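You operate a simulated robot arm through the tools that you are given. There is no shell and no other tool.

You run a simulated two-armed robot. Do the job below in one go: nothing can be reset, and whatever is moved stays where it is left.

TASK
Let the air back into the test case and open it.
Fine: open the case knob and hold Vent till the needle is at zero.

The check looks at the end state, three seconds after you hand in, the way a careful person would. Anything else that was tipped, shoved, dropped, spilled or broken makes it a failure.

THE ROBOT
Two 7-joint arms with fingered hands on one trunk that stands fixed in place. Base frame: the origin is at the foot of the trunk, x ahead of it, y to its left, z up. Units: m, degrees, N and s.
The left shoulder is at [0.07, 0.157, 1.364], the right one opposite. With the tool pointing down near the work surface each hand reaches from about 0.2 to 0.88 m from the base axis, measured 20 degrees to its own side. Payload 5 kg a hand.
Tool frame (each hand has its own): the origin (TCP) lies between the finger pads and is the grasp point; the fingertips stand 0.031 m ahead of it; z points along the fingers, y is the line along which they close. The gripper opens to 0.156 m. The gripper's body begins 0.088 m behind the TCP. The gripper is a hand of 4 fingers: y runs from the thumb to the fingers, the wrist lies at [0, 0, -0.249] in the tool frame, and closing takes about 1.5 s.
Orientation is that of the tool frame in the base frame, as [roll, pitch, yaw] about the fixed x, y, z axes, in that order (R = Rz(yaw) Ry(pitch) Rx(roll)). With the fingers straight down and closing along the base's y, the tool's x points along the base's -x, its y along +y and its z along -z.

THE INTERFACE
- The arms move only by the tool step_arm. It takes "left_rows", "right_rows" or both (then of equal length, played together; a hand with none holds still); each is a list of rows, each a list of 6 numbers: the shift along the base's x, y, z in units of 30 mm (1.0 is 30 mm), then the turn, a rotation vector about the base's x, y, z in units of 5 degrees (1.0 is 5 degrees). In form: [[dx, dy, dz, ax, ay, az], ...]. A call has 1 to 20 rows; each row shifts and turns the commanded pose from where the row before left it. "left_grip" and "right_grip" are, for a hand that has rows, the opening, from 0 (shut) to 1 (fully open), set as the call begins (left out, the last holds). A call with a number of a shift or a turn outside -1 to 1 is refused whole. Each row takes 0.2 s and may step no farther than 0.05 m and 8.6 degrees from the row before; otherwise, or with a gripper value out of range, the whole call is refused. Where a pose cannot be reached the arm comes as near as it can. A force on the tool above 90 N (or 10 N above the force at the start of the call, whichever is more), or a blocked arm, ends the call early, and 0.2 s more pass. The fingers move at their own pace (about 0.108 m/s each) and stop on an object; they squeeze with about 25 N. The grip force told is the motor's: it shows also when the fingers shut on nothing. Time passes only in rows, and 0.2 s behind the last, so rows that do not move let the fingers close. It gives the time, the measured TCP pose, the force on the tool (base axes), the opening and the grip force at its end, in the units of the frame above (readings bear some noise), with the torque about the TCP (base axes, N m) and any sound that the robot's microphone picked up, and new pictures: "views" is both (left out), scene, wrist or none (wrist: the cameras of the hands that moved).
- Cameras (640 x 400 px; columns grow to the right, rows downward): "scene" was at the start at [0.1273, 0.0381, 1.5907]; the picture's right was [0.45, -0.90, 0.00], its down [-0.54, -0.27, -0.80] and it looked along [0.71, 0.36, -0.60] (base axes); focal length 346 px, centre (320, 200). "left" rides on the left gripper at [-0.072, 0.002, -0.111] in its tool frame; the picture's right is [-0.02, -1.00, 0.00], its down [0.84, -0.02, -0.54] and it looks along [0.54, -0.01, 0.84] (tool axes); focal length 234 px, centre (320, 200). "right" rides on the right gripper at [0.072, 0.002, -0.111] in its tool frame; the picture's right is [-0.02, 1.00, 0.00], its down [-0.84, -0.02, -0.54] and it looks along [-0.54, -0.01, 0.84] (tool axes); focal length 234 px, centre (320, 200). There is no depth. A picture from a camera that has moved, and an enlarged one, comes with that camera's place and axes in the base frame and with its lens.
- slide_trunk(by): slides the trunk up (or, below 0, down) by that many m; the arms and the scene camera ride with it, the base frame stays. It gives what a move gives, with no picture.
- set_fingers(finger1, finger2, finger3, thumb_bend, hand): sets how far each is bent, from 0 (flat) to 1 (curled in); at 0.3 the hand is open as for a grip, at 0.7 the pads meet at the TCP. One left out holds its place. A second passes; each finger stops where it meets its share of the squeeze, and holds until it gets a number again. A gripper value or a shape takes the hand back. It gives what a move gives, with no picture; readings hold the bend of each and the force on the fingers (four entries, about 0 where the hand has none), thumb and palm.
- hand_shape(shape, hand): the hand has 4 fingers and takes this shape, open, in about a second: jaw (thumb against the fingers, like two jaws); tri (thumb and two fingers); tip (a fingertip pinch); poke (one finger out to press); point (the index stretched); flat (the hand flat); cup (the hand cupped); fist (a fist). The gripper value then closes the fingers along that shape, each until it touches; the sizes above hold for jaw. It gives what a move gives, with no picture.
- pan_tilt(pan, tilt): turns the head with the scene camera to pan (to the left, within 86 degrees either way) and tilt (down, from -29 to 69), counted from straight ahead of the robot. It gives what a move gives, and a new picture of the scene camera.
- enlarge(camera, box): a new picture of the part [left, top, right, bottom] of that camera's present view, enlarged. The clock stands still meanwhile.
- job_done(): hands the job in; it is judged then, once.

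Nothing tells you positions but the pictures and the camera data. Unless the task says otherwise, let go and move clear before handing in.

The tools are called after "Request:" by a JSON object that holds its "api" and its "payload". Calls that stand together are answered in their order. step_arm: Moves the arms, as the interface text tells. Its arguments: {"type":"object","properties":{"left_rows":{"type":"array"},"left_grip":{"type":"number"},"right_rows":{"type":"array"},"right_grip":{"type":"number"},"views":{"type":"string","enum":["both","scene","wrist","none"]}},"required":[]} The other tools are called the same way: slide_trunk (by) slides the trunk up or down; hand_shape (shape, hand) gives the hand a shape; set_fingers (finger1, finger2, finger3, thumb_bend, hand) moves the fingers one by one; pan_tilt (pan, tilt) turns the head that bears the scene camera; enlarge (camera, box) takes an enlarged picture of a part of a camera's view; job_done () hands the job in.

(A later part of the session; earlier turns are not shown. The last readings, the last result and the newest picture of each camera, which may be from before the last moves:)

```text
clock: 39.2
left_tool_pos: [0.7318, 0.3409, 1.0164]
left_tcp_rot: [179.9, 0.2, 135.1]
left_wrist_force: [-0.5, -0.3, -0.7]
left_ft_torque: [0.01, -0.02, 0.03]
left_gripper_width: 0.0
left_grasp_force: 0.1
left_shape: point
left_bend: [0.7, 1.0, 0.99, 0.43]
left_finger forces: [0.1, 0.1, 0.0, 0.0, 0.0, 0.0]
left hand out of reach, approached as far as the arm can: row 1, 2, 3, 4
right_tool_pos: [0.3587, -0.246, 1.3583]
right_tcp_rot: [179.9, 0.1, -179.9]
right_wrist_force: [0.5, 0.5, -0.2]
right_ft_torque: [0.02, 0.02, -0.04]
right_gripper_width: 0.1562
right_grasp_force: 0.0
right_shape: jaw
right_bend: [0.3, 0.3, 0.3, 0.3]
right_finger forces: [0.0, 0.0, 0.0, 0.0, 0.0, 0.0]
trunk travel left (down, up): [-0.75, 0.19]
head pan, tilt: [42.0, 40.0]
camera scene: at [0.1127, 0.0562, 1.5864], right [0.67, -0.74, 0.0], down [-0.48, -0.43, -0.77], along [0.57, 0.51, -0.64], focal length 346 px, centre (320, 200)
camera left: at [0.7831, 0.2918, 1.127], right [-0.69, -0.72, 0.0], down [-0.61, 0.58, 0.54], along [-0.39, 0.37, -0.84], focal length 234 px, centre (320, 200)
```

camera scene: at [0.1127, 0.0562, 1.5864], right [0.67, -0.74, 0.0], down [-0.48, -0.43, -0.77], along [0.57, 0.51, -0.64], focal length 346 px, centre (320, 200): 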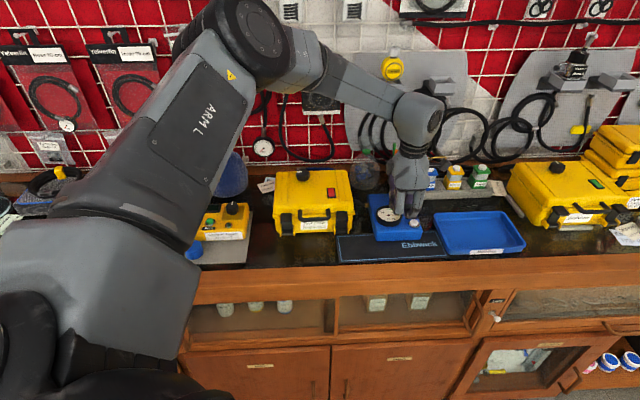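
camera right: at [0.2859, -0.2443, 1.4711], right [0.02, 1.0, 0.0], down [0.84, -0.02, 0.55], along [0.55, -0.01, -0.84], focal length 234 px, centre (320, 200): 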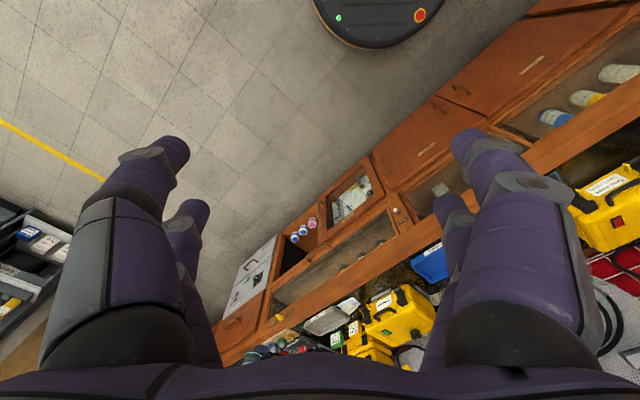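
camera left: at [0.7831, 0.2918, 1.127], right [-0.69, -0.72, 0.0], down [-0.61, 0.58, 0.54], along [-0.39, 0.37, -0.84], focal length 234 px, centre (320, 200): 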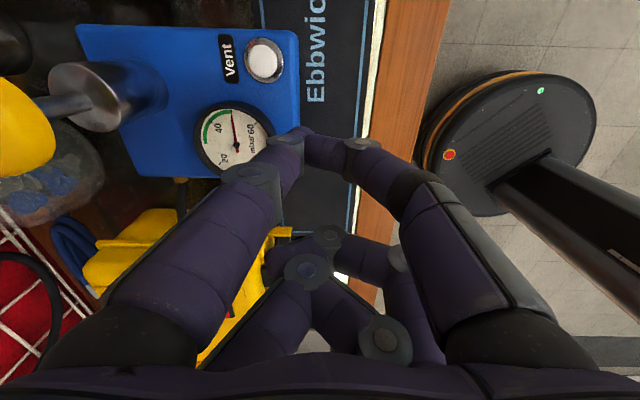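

The left arm's limit here is posture-related: it reaches farther when the wrist sits higher relative to the shoulder. I'll raise the hand, lower the trunk by 0.15 m, and then approach the button with a slight forward tilt.

Request:
{"api": "step_arm", "payload": {"left_rows": [[-0.2, 0, 0.8, 0, 0, 0], [-0.2, 0, 0.8, 0, 0, 0], [-0.2, 0, 0.8, 0, 0, 0], [-0.2, 0, 0.8, 0, 0, 0], [0, 0, 0.8, 0, 0, 0], [0, 0, 0.8, 0, 0, 0], [0, 0, 0.8, 0, 0, 0], [0, 0, 0.8, 0, 0, 0], [0, 0, 0.8, 0, 0, 0], [0, 0, 0.8, 0, 0, 0]], "views": "none"}}

Request:
{"api": "slide_trunk", "payload": {"by": -0.15}}

Request:
{"api": "step_arm", "payload": {"left_rows": [[0, 0, 0, 0, 0, 0]], "views": "both"}}

```text
clock: 41.4
left_tool_pos: [0.705, 0.3387, 1.2562]
left_tcp_rot: [179.9, 0.0, 135.2]
left_wrist_force: [0.1, -0.3, -0.2]
left_ft_torque: [-0.01, -0.02, 0.01]
left_gripper_width: 0.0003
left_grasp_force: 0.1
left_shape: point
left_bend: [0.7, 1.0, 0.99, 0.43]
left_finger forces: [0.1, 0.0, 0.0, 0.0, 0.0, 0.0]
right_tool_pos: [0.3594, -0.2451, 1.3583]
right_tcp_rot: [-180.0, 0.0, -179.9]
right_wrist_force: [0.4, -0.4, 0.0]
right_ft_torque: [-0.01, -0.02, 0.02]
right_gripper_width: 0.156
right_grasp_force: 0.0
right_shape: jaw
right_bend: [0.3, 0.3, 0.3, 0.3]
right_finger forces: [0.1, 0.0, 0.0, 0.1, 0.0, 0.0]
trunk travel left (down, up): [-0.75, 0.19]
head pan, tilt: [42.0, 40.0]
```

```text
clock: 43.1
left_tool_pos: [0.7062, 0.3388, 1.1057]
left_tcp_rot: [180.0, -0.1, 135.1]
left_wrist_force: [0.4, -0.1, 0.6]
left_ft_torque: [0.01, 0.04, 0.01]
left_gripper_width: 0.0
left_grasp_force: 0.0
left_shape: point
left_bend: [0.7, 1.0, 0.99, 0.43]
left_finger forces: [0.0, 0.1, 0.0, 0.0, 0.0, 0.1]
right_tool_pos: [0.3599, -0.2449, 1.2102]
right_tcp_rot: [180.0, 0.1, -179.9]
right_wrist_force: [0.8, 0.5, 0.2]
right_ft_torque: [-0.02, -0.01, 0.0]
right_gripper_width: 0.1556
right_grasp_force: 0.0
right_shape: jaw
right_bend: [0.3, 0.3, 0.3, 0.3]
right_finger forces: [0.1, 0.0, 0.1, 0.0, 0.0, 0.0]
trunk travel left (down, up): [-0.6, 0.34]
head pan, tilt: [42.0, 40.0]
```

```text
clock: 43.5
left_tool_pos: [0.7066, 0.3388, 1.1067]
left_tcp_rot: [-180.0, 0.0, 135.0]
left_wrist_force: [0.1, 0.5, -0.8]
left_ft_torque: [-0.01, 0.0, -0.01]
left_gripper_width: 0.0
left_grasp_force: 0.0
left_shape: point
left_bend: [0.7, 1.0, 0.99, 0.43]
left_finger forces: [0.0, 0.0, 0.0, 0.1, 0.1, 0.1]
right_tool_pos: [0.3603, -0.245, 1.2087]
right_tcp_rot: [-180.0, 0.0, -179.8]
right_wrist_force: [-0.2, -0.6, 0.4]
right_ft_torque: [0.0, -0.06, 0.0]
right_gripper_width: 0.1559
right_grasp_force: 0.1
right_shape: jaw
right_bend: [0.3, 0.3, 0.3, 0.3]
right_finger forces: [0.0, 0.0, 0.1, 0.0, 0.0, 0.0]
trunk travel left (down, up): [-0.6, 0.34]
head pan, tilt: [42.0, 40.0]
camera scene: at [0.1128, 0.0562, 1.4364], right [0.67, -0.74, 0.0], down [-0.48, -0.43, -0.77], along [0.57, 0.51, -0.64], focal length 346 px, centre (320, 200)
camera left: at [0.7576, 0.2889, 1.2162], right [-0.69, -0.72, 0.0], down [-0.61, 0.58, 0.54], along [-0.39, 0.38, -0.84], focal length 234 px, centre (320, 200)
```

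scene: 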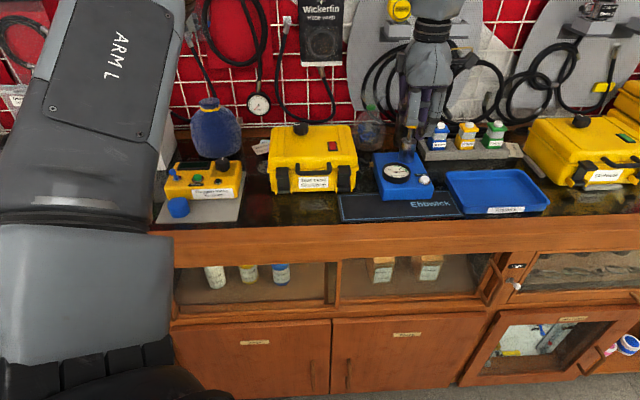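
left: 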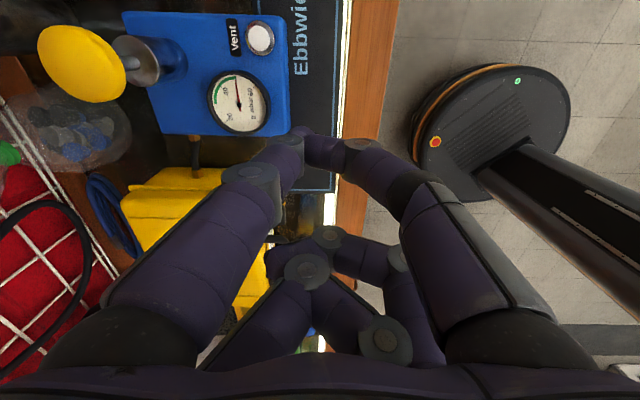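

Vent refined to about [0.810, 0.3285, 0.914]. Now I'll extend toward it above the box with the lowered trunk.

Request:
{"api": "step_arm", "payload": {"left_rows": [[0.6, -0.05, -0.3, 0, 0, 0], [0.6, -0.05, -0.3, 0, 0, 0], [0.6, -0.05, -0.3, 0, 0, 0], [0.56, -0.05, -0.3, 0, 0, 0], [0, 0, 0, 0, 0, 0]], "views": "both"}}

Request:
{"api": "enlarge", "payload": {"camera": "scene", "box": [360, 80, 460, 220]}}

```text
clock: 44.7
left_tool_pos: [0.7765, 0.3322, 1.0708]
left_tcp_rot: [180.0, 0.0, 135.2]
left_wrist_force: [0.5, 0.5, 0.2]
left_ft_torque: [-0.01, -0.03, 0.05]
left_gripper_width: 0.0001
left_grasp_force: 0.1
left_shape: point
left_bend: [0.7, 1.0, 0.99, 0.43]
left_finger forces: [0.1, 0.0, 0.1, 0.0, 0.0, 0.0]
right_tool_pos: [0.3589, -0.2454, 1.2093]
right_tcp_rot: [-180.0, 0.0, -180.0]
right_wrist_force: [-0.7, -1.4, -0.3]
right_ft_torque: [0.01, -0.02, -0.01]
right_gripper_width: 0.156
right_grasp_force: 0.0
right_shape: jaw
right_bend: [0.3, 0.3, 0.3, 0.3]
right_finger forces: [0.0, 0.0, 0.0, 0.1, 0.0, 0.0]
trunk travel left (down, up): [-0.6, 0.34]
head pan, tilt: [42.0, 40.0]
camera scene: at [0.1116, 0.0564, 1.4365], right [0.67, -0.74, 0.0], down [-0.48, -0.43, -0.77], along [0.57, 0.51, -0.64], focal length 346 px, centre (320, 200)
camera left: at [0.8278, 0.2831, 1.1818], right [-0.69, -0.73, 0.0], down [-0.61, 0.58, 0.54], along [-0.39, 0.37, -0.84], focal length 234 px, centre (320, 200)
```

scene: 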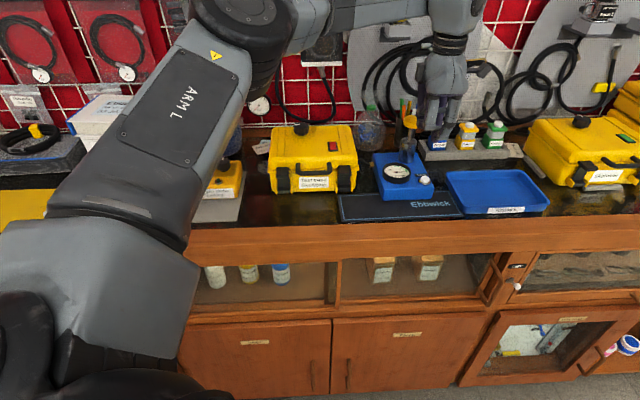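
left: 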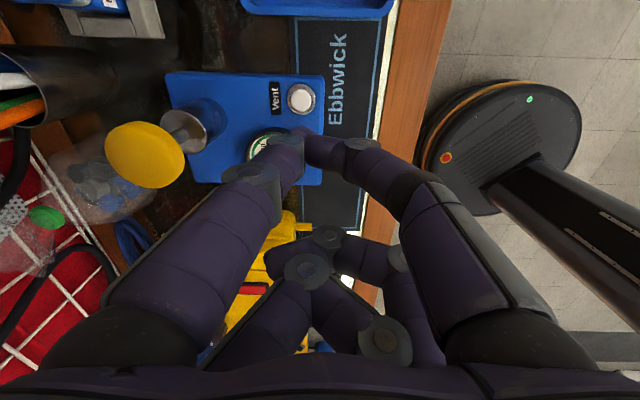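

```text
2.86 times, centred on (410, 150) of scene
camera zoom: at [0.1116, 0.0564, 1.4365], right [0.67, -0.74, 0.0], down [-0.48, -0.43, -0.77], along [0.57, 0.51, -0.64], focal length 989 px, centre (63, 343)
```

zoom: 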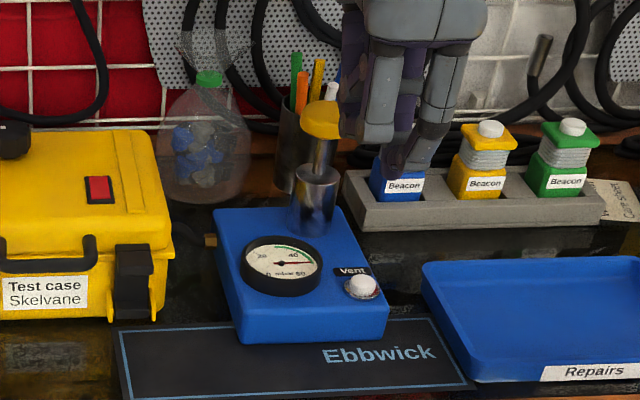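

Reach is fine now. I'll zoom in on the fingertip and button to fine-tune the alignment before going down.

Request:
{"api": "enlarge", "payload": {"camera": "left", "box": [220, 60, 380, 200]}}

Request:
{"api": "enlarge", "payload": {"camera": "scene", "box": [400, 100, 460, 190]}}

```text
2.86 times, centred on (300, 130) of left
camera zoom: at [0.8278, 0.2831, 1.1818], right [-0.69, -0.73, 0.0], down [-0.61, 0.58, 0.54], along [-0.39, 0.37, -0.84], focal length 669 px, centre (377, 400)
```

zoom: 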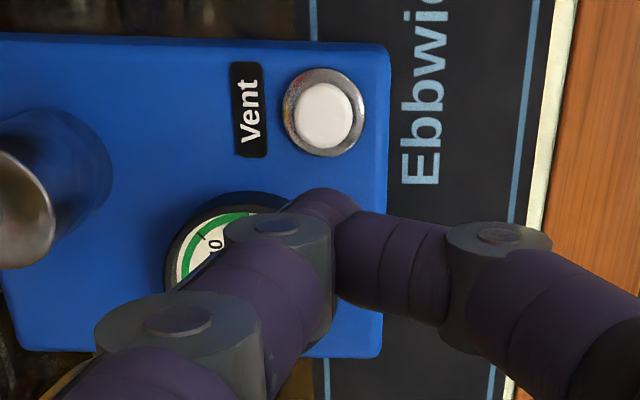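

```text
4.44 times, centred on (430, 145) of scene
camera zoom: at [0.1116, 0.0564, 1.4365], right [0.67, -0.74, 0.0], down [-0.48, -0.43, -0.77], along [0.57, 0.51, -0.64], focal length 1538 px, centre (-169, 444)
```

zoom: 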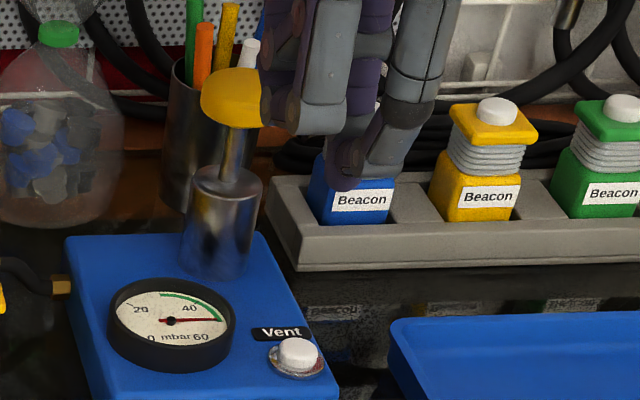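

The fingertip is at about [0.803, 0.322] and the button at [0.810, 0.328, 0.920]. I'll correct by 7/6 mm and descend to about 2 cm above the button.

Request:
{"api": "step_arm", "payload": {"left_rows": [[0.233, 0.2, -0.6, 0, 0, 0], [0, 0, -0.8, 0, 0, 0], [0, 0, -0.8, 0, 0, 0], [0, 0, -0.7, 0, 0, 0], [0, 0, 0, 0, 0, 0]], "views": "both"}}

Request:
{"api": "enlarge", "payload": {"camera": "left", "box": [220, 60, 380, 200]}}

Request:
{"api": "enlarge", "payload": {"camera": "scene", "box": [370, 110, 460, 220]}}

```text
clock: 45.9
left_tool_pos: [0.772, 0.3399, 0.9851]
left_tcp_rot: [179.8, 0.2, 135.1]
left_wrist_force: [-0.2, 0.3, -0.5]
left_ft_torque: [-0.02, -0.05, 0.04]
left_gripper_width: 0.0
left_grasp_force: 0.1
left_shape: point
left_bend: [0.7, 1.0, 0.99, 0.43]
left_finger forces: [0.0, 0.1, 0.1, 0.1, 0.1, 0.1]
left hand out of reach, approached as far as the arm can: row 1, 3, 4
right_tool_pos: [0.3595, -0.2446, 1.2095]
right_tcp_rot: [-179.9, 0.0, -179.9]
right_wrist_force: [0.4, -0.2, -1.3]
right_ft_torque: [0.02, 0.0, 0.04]
right_gripper_width: 0.1561
right_grasp_force: 0.1
right_shape: jaw
right_bend: [0.3, 0.3, 0.3, 0.3]
right_finger forces: [0.0, 0.0, 0.0, 0.1, 0.0, 0.1]
trunk travel left (down, up): [-0.6, 0.34]
head pan, tilt: [42.0, 40.0]
camera scene: at [0.1123, 0.0558, 1.4365], right [0.67, -0.74, 0.0], down [-0.48, -0.43, -0.77], along [0.57, 0.51, -0.64], focal length 346 px, centre (320, 200)
camera left: at [0.8236, 0.2909, 1.0954], right [-0.69, -0.72, 0.0], down [-0.61, 0.58, 0.54], along [-0.39, 0.38, -0.84], focal length 234 px, centre (320, 200)
```

scene: 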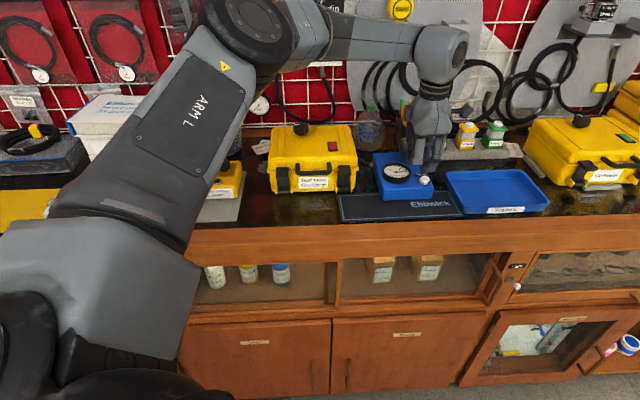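
left: 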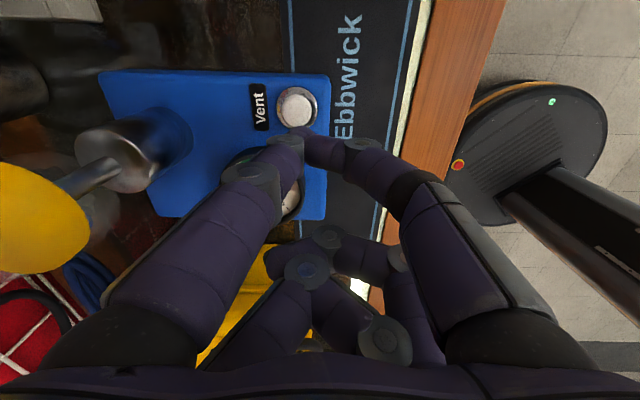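

```text
2.86 times, centred on (300, 130) of left
camera zoom: at [0.8236, 0.2909, 1.0954], right [-0.69, -0.72, 0.0], down [-0.61, 0.58, 0.54], along [-0.39, 0.38, -0.84], focal length 669 px, centre (377, 400)
```

zoom: 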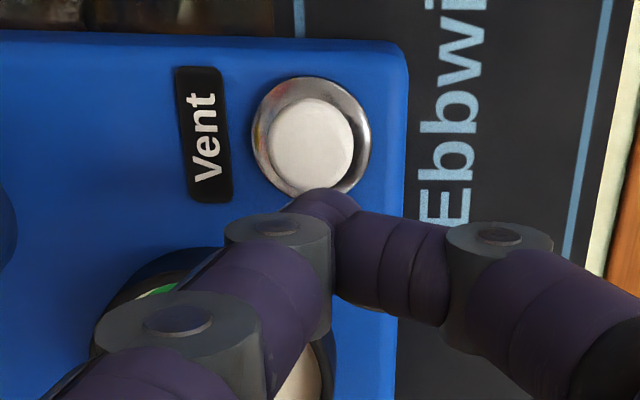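

```text
3.64 times, centred on (415, 165) of scene
camera zoom: at [0.1123, 0.0558, 1.4365], right [0.67, -0.74, 0.0], down [-0.48, -0.43, -0.77], along [0.57, 0.51, -0.64], focal length 1258 px, centre (-26, 327)
```

zoom: 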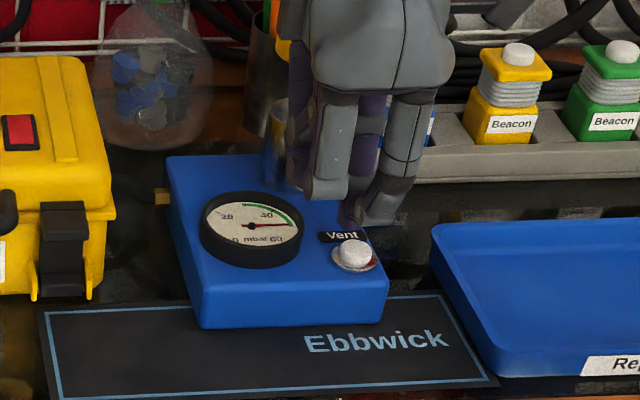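

I'm about 12 mm short straight down, so I'll tilt the hand 15° forward (fingers toward the wall), which brings the wrist back within reach, and re-centre over the button.

Request:
{"api": "step_arm", "payload": {"left_rows": [[0.044, -0.106, 0, 0.707, -0.707, 0], [0.044, -0.106, 0, 0.707, -0.707, 0], [0.044, -0.106, 0, 0.707, -0.707, 0], [0, 0, 0, 0, 0, 0]], "views": "both"}}

Request:
{"api": "enlarge", "payload": {"camera": "left", "box": [220, 60, 380, 200]}}

Request:
{"api": "enlarge", "payload": {"camera": "scene", "box": [370, 110, 460, 220]}}

```text
clock: 46.9
left_tool_pos: [0.7772, 0.3319, 0.9842]
left_tcp_rot: [164.9, 0.0, 135.1]
left_wrist_force: [-0.4, 0.2, -0.4]
left_ft_torque: [0.04, 0.0, -0.01]
left_gripper_width: 0.0
left_grasp_force: 0.0
left_shape: point
left_bend: [0.7, 1.0, 0.99, 0.43]
left_finger forces: [0.0, 0.1, 0.0, 0.0, 0.0, 0.0]
right_tool_pos: [0.3607, -0.2449, 1.2093]
right_tcp_rot: [179.9, 0.0, -179.8]
right_wrist_force: [0.4, -0.5, -1.1]
right_ft_torque: [-0.01, 0.01, -0.02]
right_gripper_width: 0.1559
right_grasp_force: 0.1
right_shape: jaw
right_bend: [0.3, 0.3, 0.3, 0.3]
right_finger forces: [0.0, 0.0, 0.0, 0.0, 0.1, 0.1]
trunk travel left (down, up): [-0.6, 0.34]
head pan, tilt: [42.0, 40.0]
camera scene: at [0.1127, 0.0563, 1.4364], right [0.67, -0.74, 0.0], down [-0.48, -0.43, -0.77], along [0.57, 0.51, -0.64], focal length 346 px, centre (320, 200)
camera left: at [0.8077, 0.2618, 1.092], right [-0.66, -0.7, -0.26], down [-0.71, 0.48, 0.52], along [-0.24, 0.53, -0.81], focal length 234 px, centre (320, 200)
```

scene: 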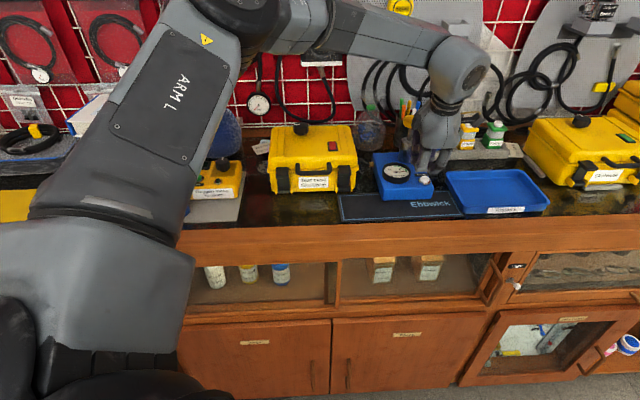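
left: 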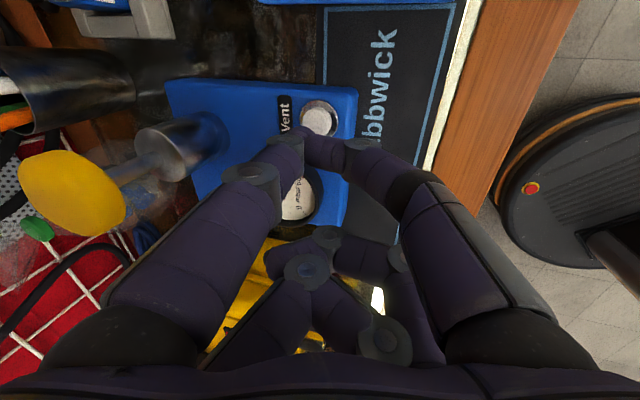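

```text
2.86 times, centred on (300, 130) of left
camera zoom: at [0.8077, 0.2618, 1.092], right [-0.66, -0.7, -0.26], down [-0.71, 0.48, 0.52], along [-0.24, 0.53, -0.81], focal length 669 px, centre (377, 400)
```

zoom: 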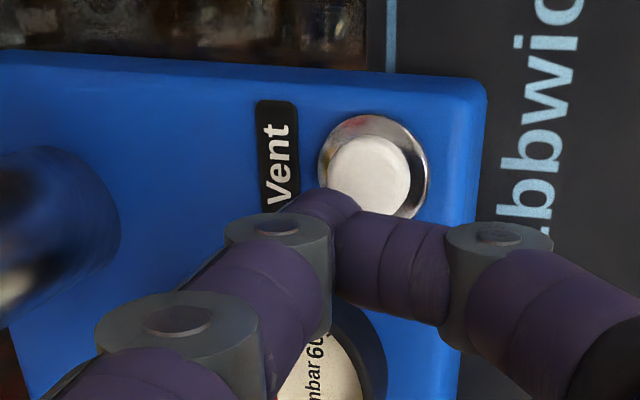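

```text
3.64 times, centred on (415, 165) of scene
camera zoom: at [0.1127, 0.0563, 1.4364], right [0.67, -0.74, 0.0], down [-0.48, -0.43, -0.77], along [0.57, 0.51, -0.64], focal length 1258 px, centre (-26, 327)
```

zoom: 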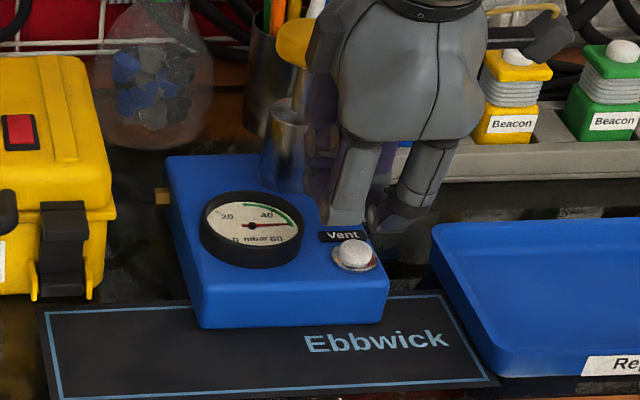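

Computed positions put the fingertip directly over the Vent button with about 27 mm to go. I'll go down gently and press.

Request:
{"api": "step_arm", "payload": {"left_rows": [[0, 0, -0.4, 0, 0, 0], [0, 0, -0.4, 0, 0, 0], [0, 0, -0.1, 0, 0, 0], [0, 0, -0.1, 0, 0, 0], [0, 0, 0, 0, 0, 0]], "views": "wrist"}}

Request:
{"api": "enlarge", "payload": {"camera": "left", "box": [220, 60, 380, 200]}}

Request:
{"api": "enlarge", "payload": {"camera": "scene", "box": [370, 110, 460, 220]}}

```text
clock: 48.1
left_tool_pos: [0.7754, 0.3317, 0.9549]
left_tcp_rot: [164.9, 0.2, 135.1]
left_wrist_force: [0.2, 0.5, 3.3]
left_ft_torque: [0.02, -0.14, 0.02]
left_gripper_width: 0.0001
left_grasp_force: 0.1
left_shape: point
left_bend: [0.7, 1.0, 0.99, 0.43]
left_finger forces: [0.0, 0.0, 0.1, 0.0, 0.1, 0.0]
right_tool_pos: [0.3597, -0.2453, 1.2091]
right_tcp_rot: [-180.0, -0.1, -179.9]
right_wrist_force: [0.1, 0.2, 0.5]
right_ft_torque: [0.0, 0.0, 0.02]
right_gripper_width: 0.1559
right_grasp_force: 0.0
right_shape: jaw
right_bend: [0.3, 0.3, 0.3, 0.3]
right_finger forces: [0.0, 0.0, 0.1, 0.0, 0.0, 0.1]
trunk travel left (down, up): [-0.6, 0.34]
head pan, tilt: [42.0, 40.0]
heard: click
camera left: at [0.8068, 0.2613, 1.0613], right [-0.66, -0.7, -0.26], down [-0.71, 0.48, 0.52], along [-0.24, 0.53, -0.81], focal length 234 px, centre (320, 200)
```

left: 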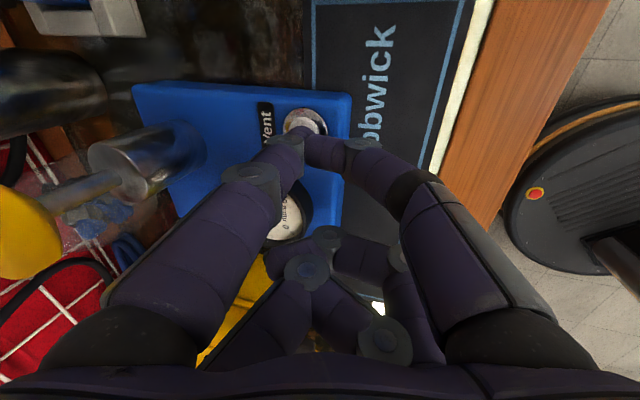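

```text
2.86 times, centred on (300, 130) of left
camera zoom: at [0.8068, 0.2613, 1.0613], right [-0.66, -0.7, -0.26], down [-0.71, 0.48, 0.52], along [-0.24, 0.53, -0.81], focal length 669 px, centre (377, 400)
```

zoom: 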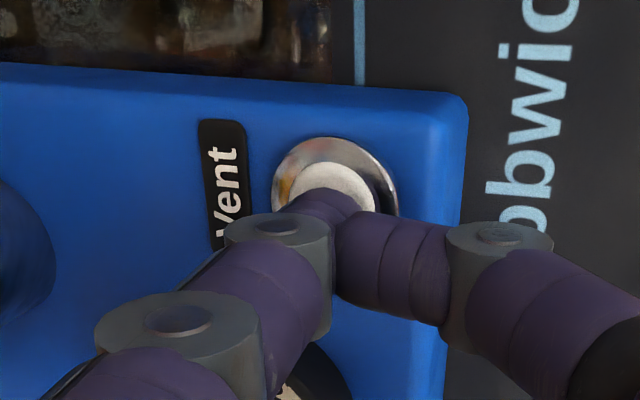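

```text
3.64 times, centred on (415, 165) of scene
camera zoom: at [0.112, 0.0559, 1.4365], right [0.67, -0.74, 0.0], down [-0.48, -0.43, -0.77], along [0.57, 0.51, -0.64], focal length 1258 px, centre (-26, 327)
```

zoom: 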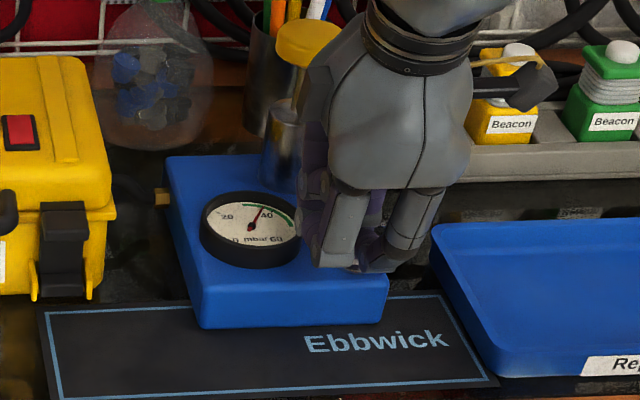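

A click, and the needle has begun to fall. I'll hold Vent down and watch the gauge.

Request:
{"api": "step_arm", "payload": {"left_rows": [[0, 0, -0.03, 0, 0, 0], [0, 0, 0, 0, 0, 0], [0, 0, 0, 0, 0, 0], [0, 0, 0, 0, 0, 0], [0, 0, 0, 0, 0, 0], [0, 0, 0, 0, 0, 0], [0, 0, 0, 0, 0, 0], [0, 0, 0, 0, 0, 0], [0, 0, 0, 0, 0, 0], [0, 0, 0, 0, 0, 0]], "views": "none"}}

Request:
{"api": "enlarge", "payload": {"camera": "scene", "box": [370, 110, 460, 220]}}

```text
clock: 50.3
left_tool_pos: [0.7754, 0.3321, 0.9525]
left_tcp_rot: [164.9, 0.2, 135.1]
left_wrist_force: [-0.6, 2.0, 8.8]
left_ft_torque: [0.14, -0.29, 0.04]
left_gripper_width: 0.0001
left_grasp_force: 0.1
left_shape: point
left_bend: [0.7, 1.0, 0.99, 0.43]
left_finger forces: [0.0, 0.0, 0.0, 0.0, 0.0, 0.1]
right_tool_pos: [0.3586, -0.2446, 1.2089]
right_tcp_rot: [-180.0, 0.0, -179.9]
right_wrist_force: [-0.3, -0.4, 0.6]
right_ft_torque: [0.01, -0.05, -0.02]
right_gripper_width: 0.1562
right_grasp_force: 0.1
right_shape: jaw
right_bend: [0.3, 0.3, 0.3, 0.3]
right_finger forces: [0.0, 0.0, 0.1, 0.0, 0.0, 0.0]
trunk travel left (down, up): [-0.6, 0.34]
head pan, tilt: [42.0, 40.0]
```

```text
3.64 times, centred on (415, 165) of scene
camera zoom: at [0.1114, 0.0559, 1.4366], right [0.67, -0.74, 0.0], down [-0.48, -0.43, -0.77], along [0.57, 0.51, -0.64], focal length 1258 px, centre (-26, 327)
```

zoom: 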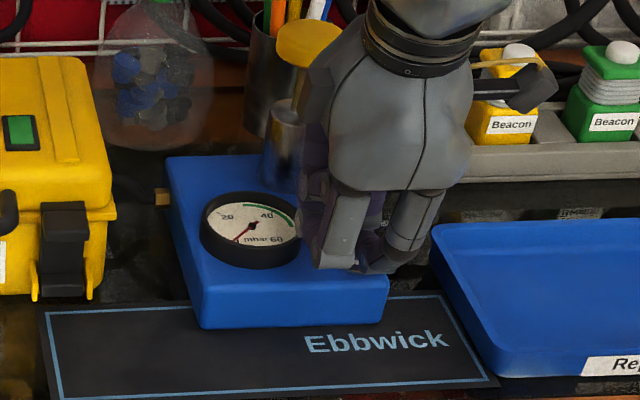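

The needle has dropped to zero and the case's indicator turned green. I'll hold a bit longer to be sure it is fully at zero, then zoom on the gauge.

Request:
{"api": "step_arm", "payload": {"left_rows": [[0, 0, 0, 0, 0, 0], [0, 0, 0, 0, 0, 0], [0, 0, 0, 0, 0, 0], [0, 0, 0, 0, 0, 0], [0, 0, 0, 0, 0, 0], [0, 0, 0, 0, 0, 0], [0, 0, 0, 0, 0, 0], [0, 0, 0, 0, 0, 0], [0, 0, 0, 0, 0, 0], [0, 0, 0, 0, 0, 0], [0, 0, 0, 0, 0, 0], [0, 0, 0, 0, 0, 0], [0, 0, 0, 0, 0, 0], [0, 0, 0, 0, 0, 0], [0, 0, 0, 0, 0, 0]], "views": "none"}}

Request:
{"api": "enlarge", "payload": {"camera": "scene", "box": [380, 145, 430, 190]}}

```text
clock: 53.5
left_tool_pos: [0.7768, 0.3306, 0.9527]
left_tcp_rot: [164.9, 0.1, 135.1]
left_wrist_force: [-0.8, 1.2, 8.2]
left_ft_torque: [0.08, -0.2, 0.04]
left_gripper_width: 0.0002
left_grasp_force: 0.0
left_shape: point
left_bend: [0.7, 1.0, 0.99, 0.43]
left_finger forces: [0.0, 0.0, 0.1, 0.1, 0.1, 0.0]
right_tool_pos: [0.3598, -0.2452, 1.2095]
right_tcp_rot: [-180.0, 0.0, -180.0]
right_wrist_force: [0.0, -0.1, 0.6]
right_ft_torque: [0.0, -0.02, 0.01]
right_gripper_width: 0.1558
right_grasp_force: 0.1
right_shape: jaw
right_bend: [0.3, 0.3, 0.3, 0.3]
right_finger forces: [0.0, 0.0, 0.0, 0.0, 0.0, 0.0]
trunk travel left (down, up): [-0.6, 0.34]
head pan, tilt: [42.0, 40.0]
```

```text
8.89 times, centred on (405, 168) of scene
camera zoom: at [0.1114, 0.0559, 1.4366], right [0.67, -0.74, 0.0], down [-0.48, -0.43, -0.77], along [0.57, 0.51, -0.64], focal length 3076 px, centre (-436, 489)
```

zoom: 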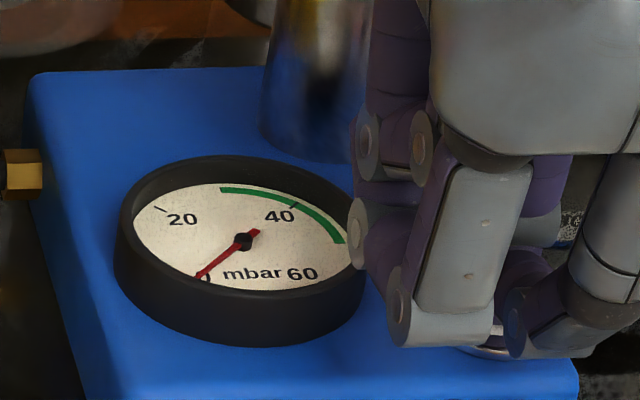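

Needle is right at zero. I'll lift straight up off the button and confirm the reading holds.

Request:
{"api": "step_arm", "payload": {"left_rows": [[0, 0, 0.5, 0, 0, 0], [0, 0, 0.8, 0, 0, 0], [0, 0, 0.8, 0, 0, 0], [0, 0, 0.8, 0, 0, 0], [0, 0, 0.8, 0, 0, 0], [0, 0, 0.8, 0, 0, 0], [0, 0, 0.8, 0, 0, 0], [0, 0, 0, 0, 0, 0]], "views": "both"}}

Request:
{"api": "enlarge", "payload": {"camera": "scene", "box": [255, 105, 455, 235]}}

Request:
{"api": "enlarge", "payload": {"camera": "scene", "box": [260, 130, 360, 200]}}

```text
clock: 55.3
left_tool_pos: [0.7755, 0.3319, 1.1132]
left_tcp_rot: [165.0, 0.1, 135.1]
left_wrist_force: [0.9, 0.5, -0.3]
left_ft_torque: [0.01, -0.01, 0.01]
left_gripper_width: 0.0001
left_grasp_force: 0.1
left_shape: point
left_bend: [0.7, 1.0, 0.99, 0.43]
left_finger forces: [0.0, 0.1, 0.1, 0.1, 0.0, 0.0]
right_tool_pos: [0.3608, -0.2448, 1.2092]
right_tcp_rot: [-180.0, 0.1, -179.8]
right_wrist_force: [-0.1, 0.0, -0.1]
right_ft_torque: [-0.01, 0.05, 0.0]
right_gripper_width: 0.156
right_grasp_force: 0.0
right_shape: jaw
right_bend: [0.3, 0.3, 0.3, 0.3]
right_finger forces: [0.0, 0.0, 0.0, 0.1, 0.1, 0.0]
trunk travel left (down, up): [-0.6, 0.34]
head pan, tilt: [42.0, 40.0]
camera scene: at [0.113, 0.0564, 1.4364], right [0.67, -0.74, 0.0], down [-0.48, -0.43, -0.77], along [0.57, 0.51, -0.64], focal length 346 px, centre (320, 200)
camera left: at [0.8071, 0.2621, 1.2204], right [-0.67, -0.7, -0.26], down [-0.71, 0.48, 0.52], along [-0.24, 0.53, -0.81], focal length 234 px, centre (320, 200)
```

scene: 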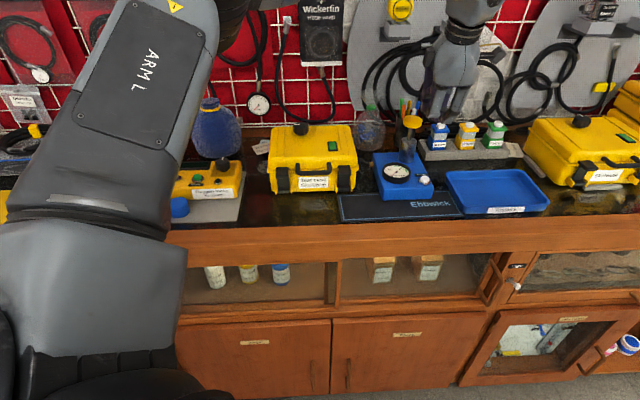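
left: 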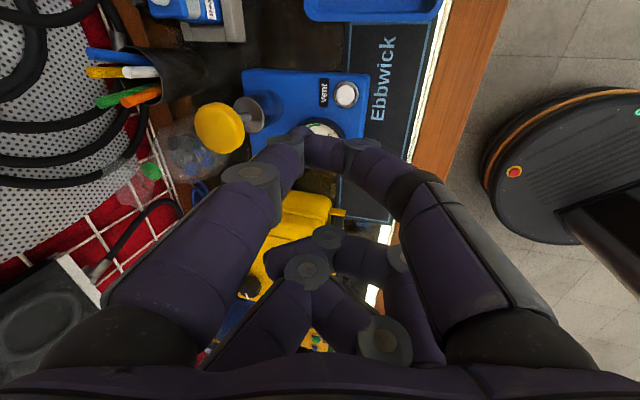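

```text
3.08 times, centred on (355, 170) of scene
camera zoom: at [0.113, 0.0564, 1.4364], right [0.67, -0.74, 0.0], down [-0.48, -0.43, -0.77], along [0.57, 0.51, -0.64], focal length 1065 px, centre (212, 292)
```

zoom: 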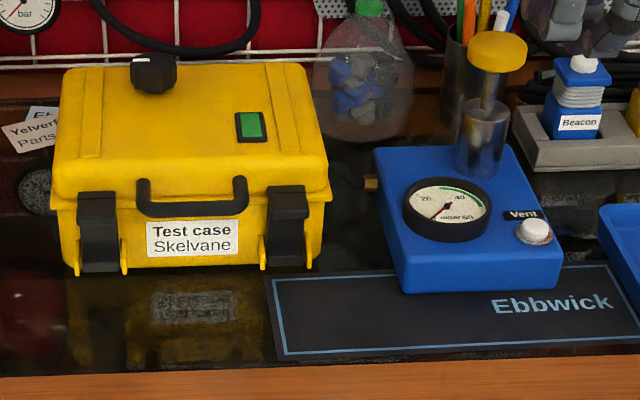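

```text
5.71 times, centred on (310, 165) of scene
camera zoom: at [0.113, 0.0564, 1.4364], right [0.67, -0.74, 0.0], down [-0.48, -0.43, -0.77], along [0.57, 0.51, -0.64], focal length 1978 px, centre (377, 400)
```

zoom: 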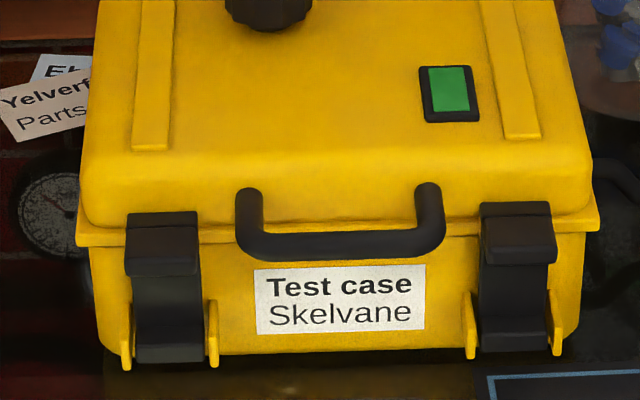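

Vented: needle at zero and the indicator is green, with the knob open. Next is opening the case: I'll look at the right latch from the side with the wrist camera to understand how it releases.

Request:
{"api": "step_arm", "payload": {"left_rows": [[-0.6, 0.25, -0.6, -0.707, 0.707, 0], [-0.6, 0.25, -0.6, -0.707, 0.707, 0], [-0.6, 0.25, -0.6, -0.707, 0.707, 0], [0, 0, 0, 0, 0, 0]], "views": "wrist"}}

Request:
{"api": "enlarge", "payload": {"camera": "left", "box": [200, 60, 380, 240]}}

```text
clock: 56.3
left_tool_pos: [0.7221, 0.3532, 1.0607]
left_tcp_rot: [180.0, 0.0, 135.0]
left_wrist_force: [-0.5, -0.2, -0.8]
left_ft_torque: [0.06, -0.02, -0.05]
left_gripper_width: 0.0
left_grasp_force: 0.0
left_shape: point
left_bend: [0.7, 1.0, 0.99, 0.43]
left_finger forces: [0.1, 0.0, 0.0, 0.0, 0.1, 0.1]
right_tool_pos: [0.36, -0.2453, 1.2091]
right_tcp_rot: [-179.9, 0.1, -179.9]
right_wrist_force: [-0.4, 0.4, -0.6]
right_ft_torque: [0.05, 0.02, 0.0]
right_gripper_width: 0.1559
right_grasp_force: 0.0
right_shape: jaw
right_bend: [0.3, 0.3, 0.3, 0.3]
right_finger forces: [0.0, 0.0, 0.1, 0.0, 0.0, 0.0]
trunk travel left (down, up): [-0.6, 0.34]
head pan, tilt: [42.0, 40.0]
camera left: at [0.7738, 0.3019, 1.1714], right [-0.69, -0.72, 0.0], down [-0.61, 0.58, 0.54], along [-0.39, 0.38, -0.84], focal length 234 px, centre (320, 200)
```

left: 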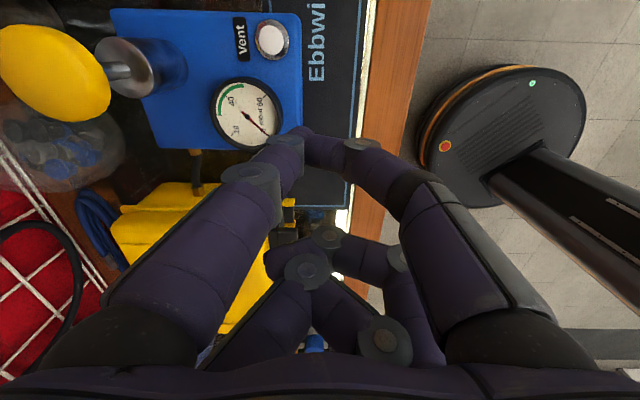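

```text
2.22 times, centred on (290, 150) of left
camera zoom: at [0.7738, 0.3019, 1.1714], right [-0.69, -0.72, 0.0], down [-0.61, 0.58, 0.54], along [-0.39, 0.38, -0.84], focal length 520 px, centre (387, 311)
```

zoom: 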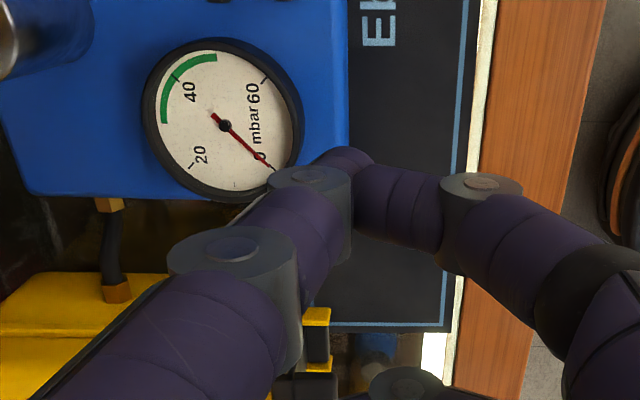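

The gauge reads 0 exactly. The curled fingers hide the latch, so I'll switch to the fingertip-pinch shape and look again.

Request:
{"api": "hand_shape", "payload": {"hand": "left", "shape": "tip"}}

Request:
{"api": "enlarge", "payload": {"camera": "left", "box": [0, 0, 640, 400]}}

Request:
{"api": "enlarge", "payload": {"camera": "scene", "box": [330, 40, 470, 200]}}

```text
clock: 57.2
left_tool_pos: [0.7218, 0.3512, 1.0606]
left_tcp_rot: [-180.0, 0.0, 135.1]
left_wrist_force: [-0.4, 0.7, -1.2]
left_ft_torque: [0.01, -0.01, 0.01]
left_gripper_width: 0.1559
left_grasp_force: 0.1
left_shape: tip
left_bend: [0.3, 0.3, 0.3, 0.3]
left_finger forces: [0.1, 0.1, 0.0, 0.0, 0.1, 0.0]
right_tool_pos: [0.3605, -0.2453, 1.2086]
right_tcp_rot: [-180.0, 0.1, -179.9]
right_wrist_force: [-0.1, -0.6, 0.4]
right_ft_torque: [-0.02, 0.0, -0.01]
right_gripper_width: 0.1556
right_grasp_force: 0.2
right_shape: jaw
right_bend: [0.3, 0.3, 0.3, 0.3]
right_finger forces: [0.0, 0.0, 0.0, 0.0, 0.0, 0.1]
trunk travel left (down, up): [-0.6, 0.34]
head pan, tilt: [42.0, 40.0]
```

```text
1.00 times, centred on (320, 200) of left (not enlarged: the box is as wide or as high as the picture)
camera zoom: at [0.774, 0.3026, 1.1714], right [-0.69, -0.72, 0.0], down [-0.61, 0.58, 0.54], along [-0.39, 0.38, -0.84], focal length 234 px, centre (320, 200)
```

zoom: 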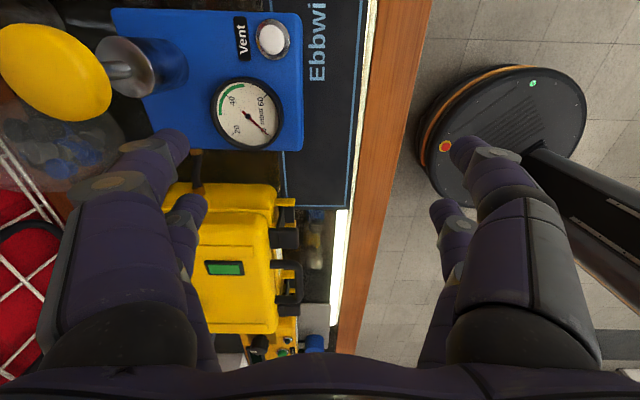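

```text
2.50 times, centred on (400, 120) of scene
camera zoom: at [0.1126, 0.0564, 1.4364], right [0.67, -0.74, 0.0], down [-0.48, -0.43, -0.77], along [0.57, 0.51, -0.64], focal length 865 px, centre (120, 400)
```

zoom: 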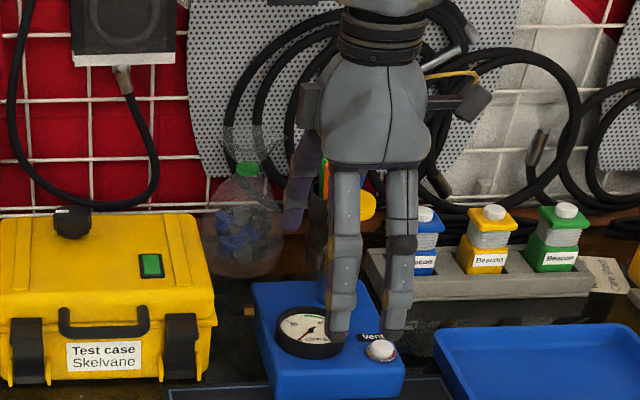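

Request:
{"api": "enlarge", "payload": {"camera": "left", "box": [210, 180, 330, 270]}}

Request:
{"api": "enlarge", "payload": {"camera": "scene", "box": [325, 160, 365, 200]}}

```text
4.44 times, centred on (270, 225) of left
camera zoom: at [0.774, 0.3026, 1.1714], right [-0.69, -0.72, 0.0], down [-0.61, 0.58, 0.54], along [-0.39, 0.38, -0.84], focal length 1041 px, centre (542, 89)
```

zoom: 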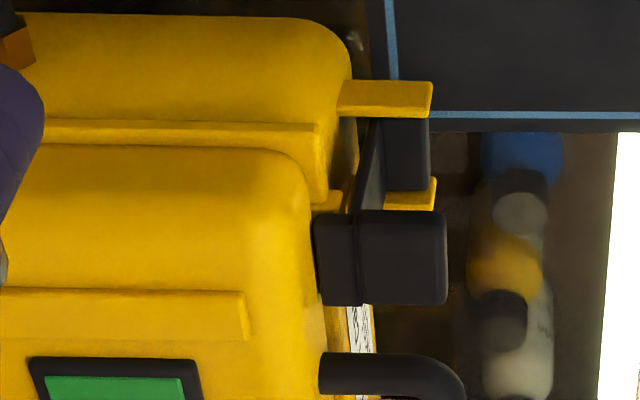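

```text
10.00 times, centred on (345, 180) of scene
camera zoom: at [0.1126, 0.0564, 1.4364], right [0.67, -0.74, 0.0], down [-0.48, -0.43, -0.77], along [0.57, 0.51, -0.64], focal length 3461 px, centre (70, 400)
```

zoom: 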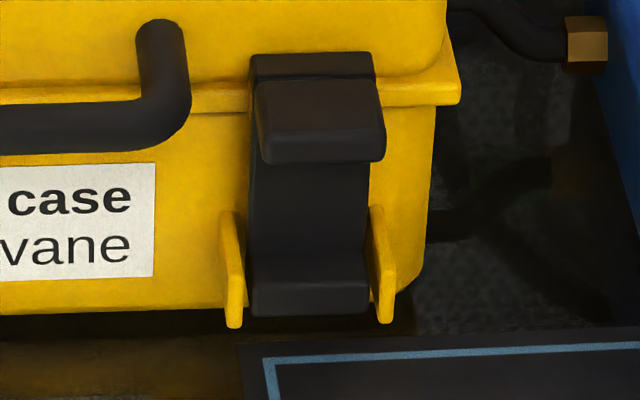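

The latch is clear now: it pivots on the lower block between the yellow ribs, hooks over the lid rim at the top, and has a tab sticking out (right tab's top centre at about [0.661, 0.466, 0.956]). I'll go back to the pointing finger and hover over the right tab with the hand on the near side, to drag the tab outward and down.

Request:
{"api": "hand_shape", "payload": {"hand": "left", "shape": "point"}}

Request:
{"api": "step_arm", "payload": {"left_rows": [[-0.215, 0.235, 0.1, 0, 0, 1], [-0.215, 0.235, 0, 0, 0, 1], [-0.215, 0.235, 0, 0, 0, 1], [-0.215, 0.235, 0, 0, 0, 1], [-0.215, 0.235, 0, 0, 0, 1], [-0.215, 0.235, 0, 0, 0, 1], [-0.215, 0.235, 0, 0, 0, 1], [-0.215, 0.235, 0, 0, 0, 1], [-0.215, 0.235, 0, 0, 0, 1], [-0.215, 0.235, 0, 0, 0, 1], [-0.215, 0.235, 0, 0, 0, 1], [-0.215, 0.235, 0, 0, 0, 1], [-0.215, 0.235, 0, 0, 0, 1], [0, 0, 0, 0, 0, 0]], "views": "both"}}

Request:
{"api": "enlarge", "payload": {"camera": "left", "box": [220, 40, 420, 200]}}

Request:
{"api": "enlarge", "payload": {"camera": "scene", "box": [270, 90, 400, 210]}}

```text
clock: 58.1
left_tool_pos: [0.7222, 0.3533, 1.0617]
left_tcp_rot: [179.9, 0.0, 135.1]
left_wrist_force: [0.6, 0.8, -0.3]
left_ft_torque: [0.04, 0.0, -0.01]
left_gripper_width: 0.0001
left_grasp_force: 0.0
left_shape: point
left_bend: [0.7, 1.0, 1.0, 0.4]
left_finger forces: [0.0, 0.0, 0.1, 0.0, 0.0, 0.0]
right_tool_pos: [0.3595, -0.2459, 1.2092]
right_tcp_rot: [180.0, 0.0, -180.0]
right_wrist_force: [-0.3, -0.5, 0.6]
right_ft_torque: [0.01, -0.01, 0.04]
right_gripper_width: 0.1559
right_grasp_force: 0.0
right_shape: jaw
right_bend: [0.3, 0.3, 0.3, 0.3]
right_finger forces: [0.1, 0.0, 0.1, 0.1, 0.1, 0.1]
trunk travel left (down, up): [-0.6, 0.34]
head pan, tilt: [42.0, 40.0]
```

```text
clock: 61.1
left_tool_pos: [0.6388, 0.4452, 1.0607]
left_tcp_rot: [179.9, 0.0, -159.9]
left_wrist_force: [-0.5, -0.4, 0.4]
left_ft_torque: [0.02, -0.01, 0.03]
left_gripper_width: 0.0001
left_grasp_force: 0.0
left_shape: point
left_bend: [0.7, 1.0, 1.0, 0.41]
left_finger forces: [0.1, 0.1, 0.0, 0.0, 0.0, 0.0]
right_tool_pos: [0.3605, -0.2446, 1.2092]
right_tcp_rot: [180.0, 0.0, -179.9]
right_wrist_force: [0.7, 0.4, -0.2]
right_ft_torque: [0.01, -0.01, 0.0]
right_gripper_width: 0.156
right_grasp_force: 0.1
right_shape: jaw
right_bend: [0.3, 0.3, 0.3, 0.3]
right_finger forces: [0.0, 0.1, 0.0, 0.1, 0.1, 0.0]
trunk travel left (down, up): [-0.6, 0.34]
head pan, tilt: [42.0, 40.0]
camera scene: at [0.1129, 0.056, 1.4364], right [0.67, -0.74, 0.0], down [-0.48, -0.43, -0.77], along [0.57, 0.51, -0.64], focal length 346 px, centre (320, 200)
camera left: at [0.7048, 0.4718, 1.1709], right [0.37, -0.93, 0.0], down [-0.78, -0.31, 0.54], along [-0.51, -0.2, -0.84], focal length 234 px, centre (320, 200)
```

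scene: 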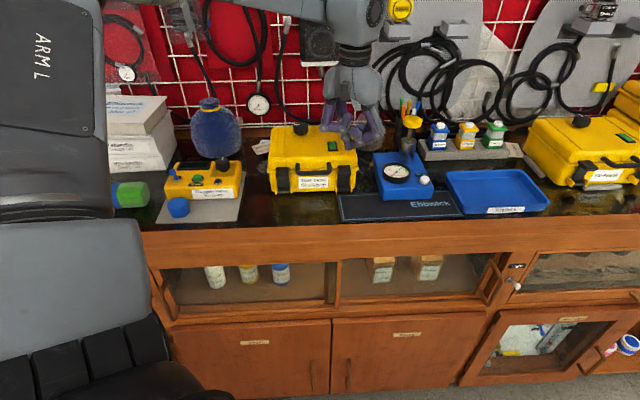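
left: 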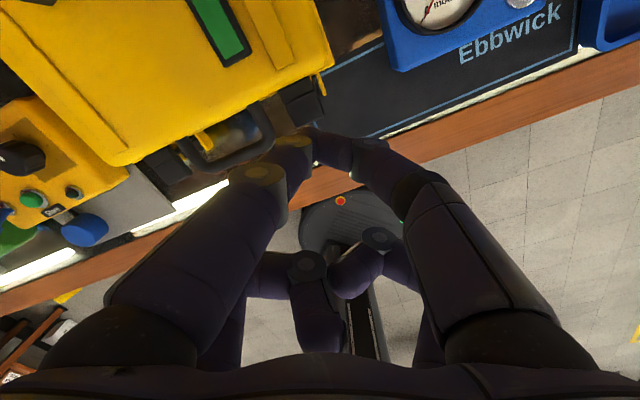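

```text
2.50 times, centred on (320, 120) of left
camera zoom: at [0.7048, 0.4718, 1.1709], right [0.37, -0.93, 0.0], down [-0.78, -0.31, 0.54], along [-0.51, -0.2, -0.84], focal length 585 px, centre (320, 400)
```

zoom: 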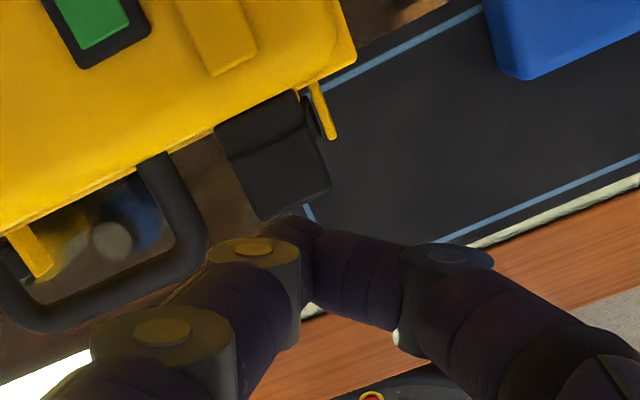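

```text
3.33 times, centred on (335, 150) of scene
camera zoom: at [0.1129, 0.056, 1.4364], right [0.67, -0.74, 0.0], down [-0.48, -0.43, -0.77], along [0.57, 0.51, -0.64], focal length 1154 px, centre (270, 367)
```

zoom: 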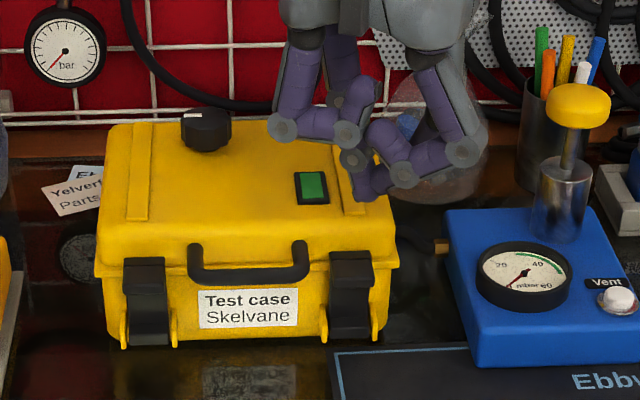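

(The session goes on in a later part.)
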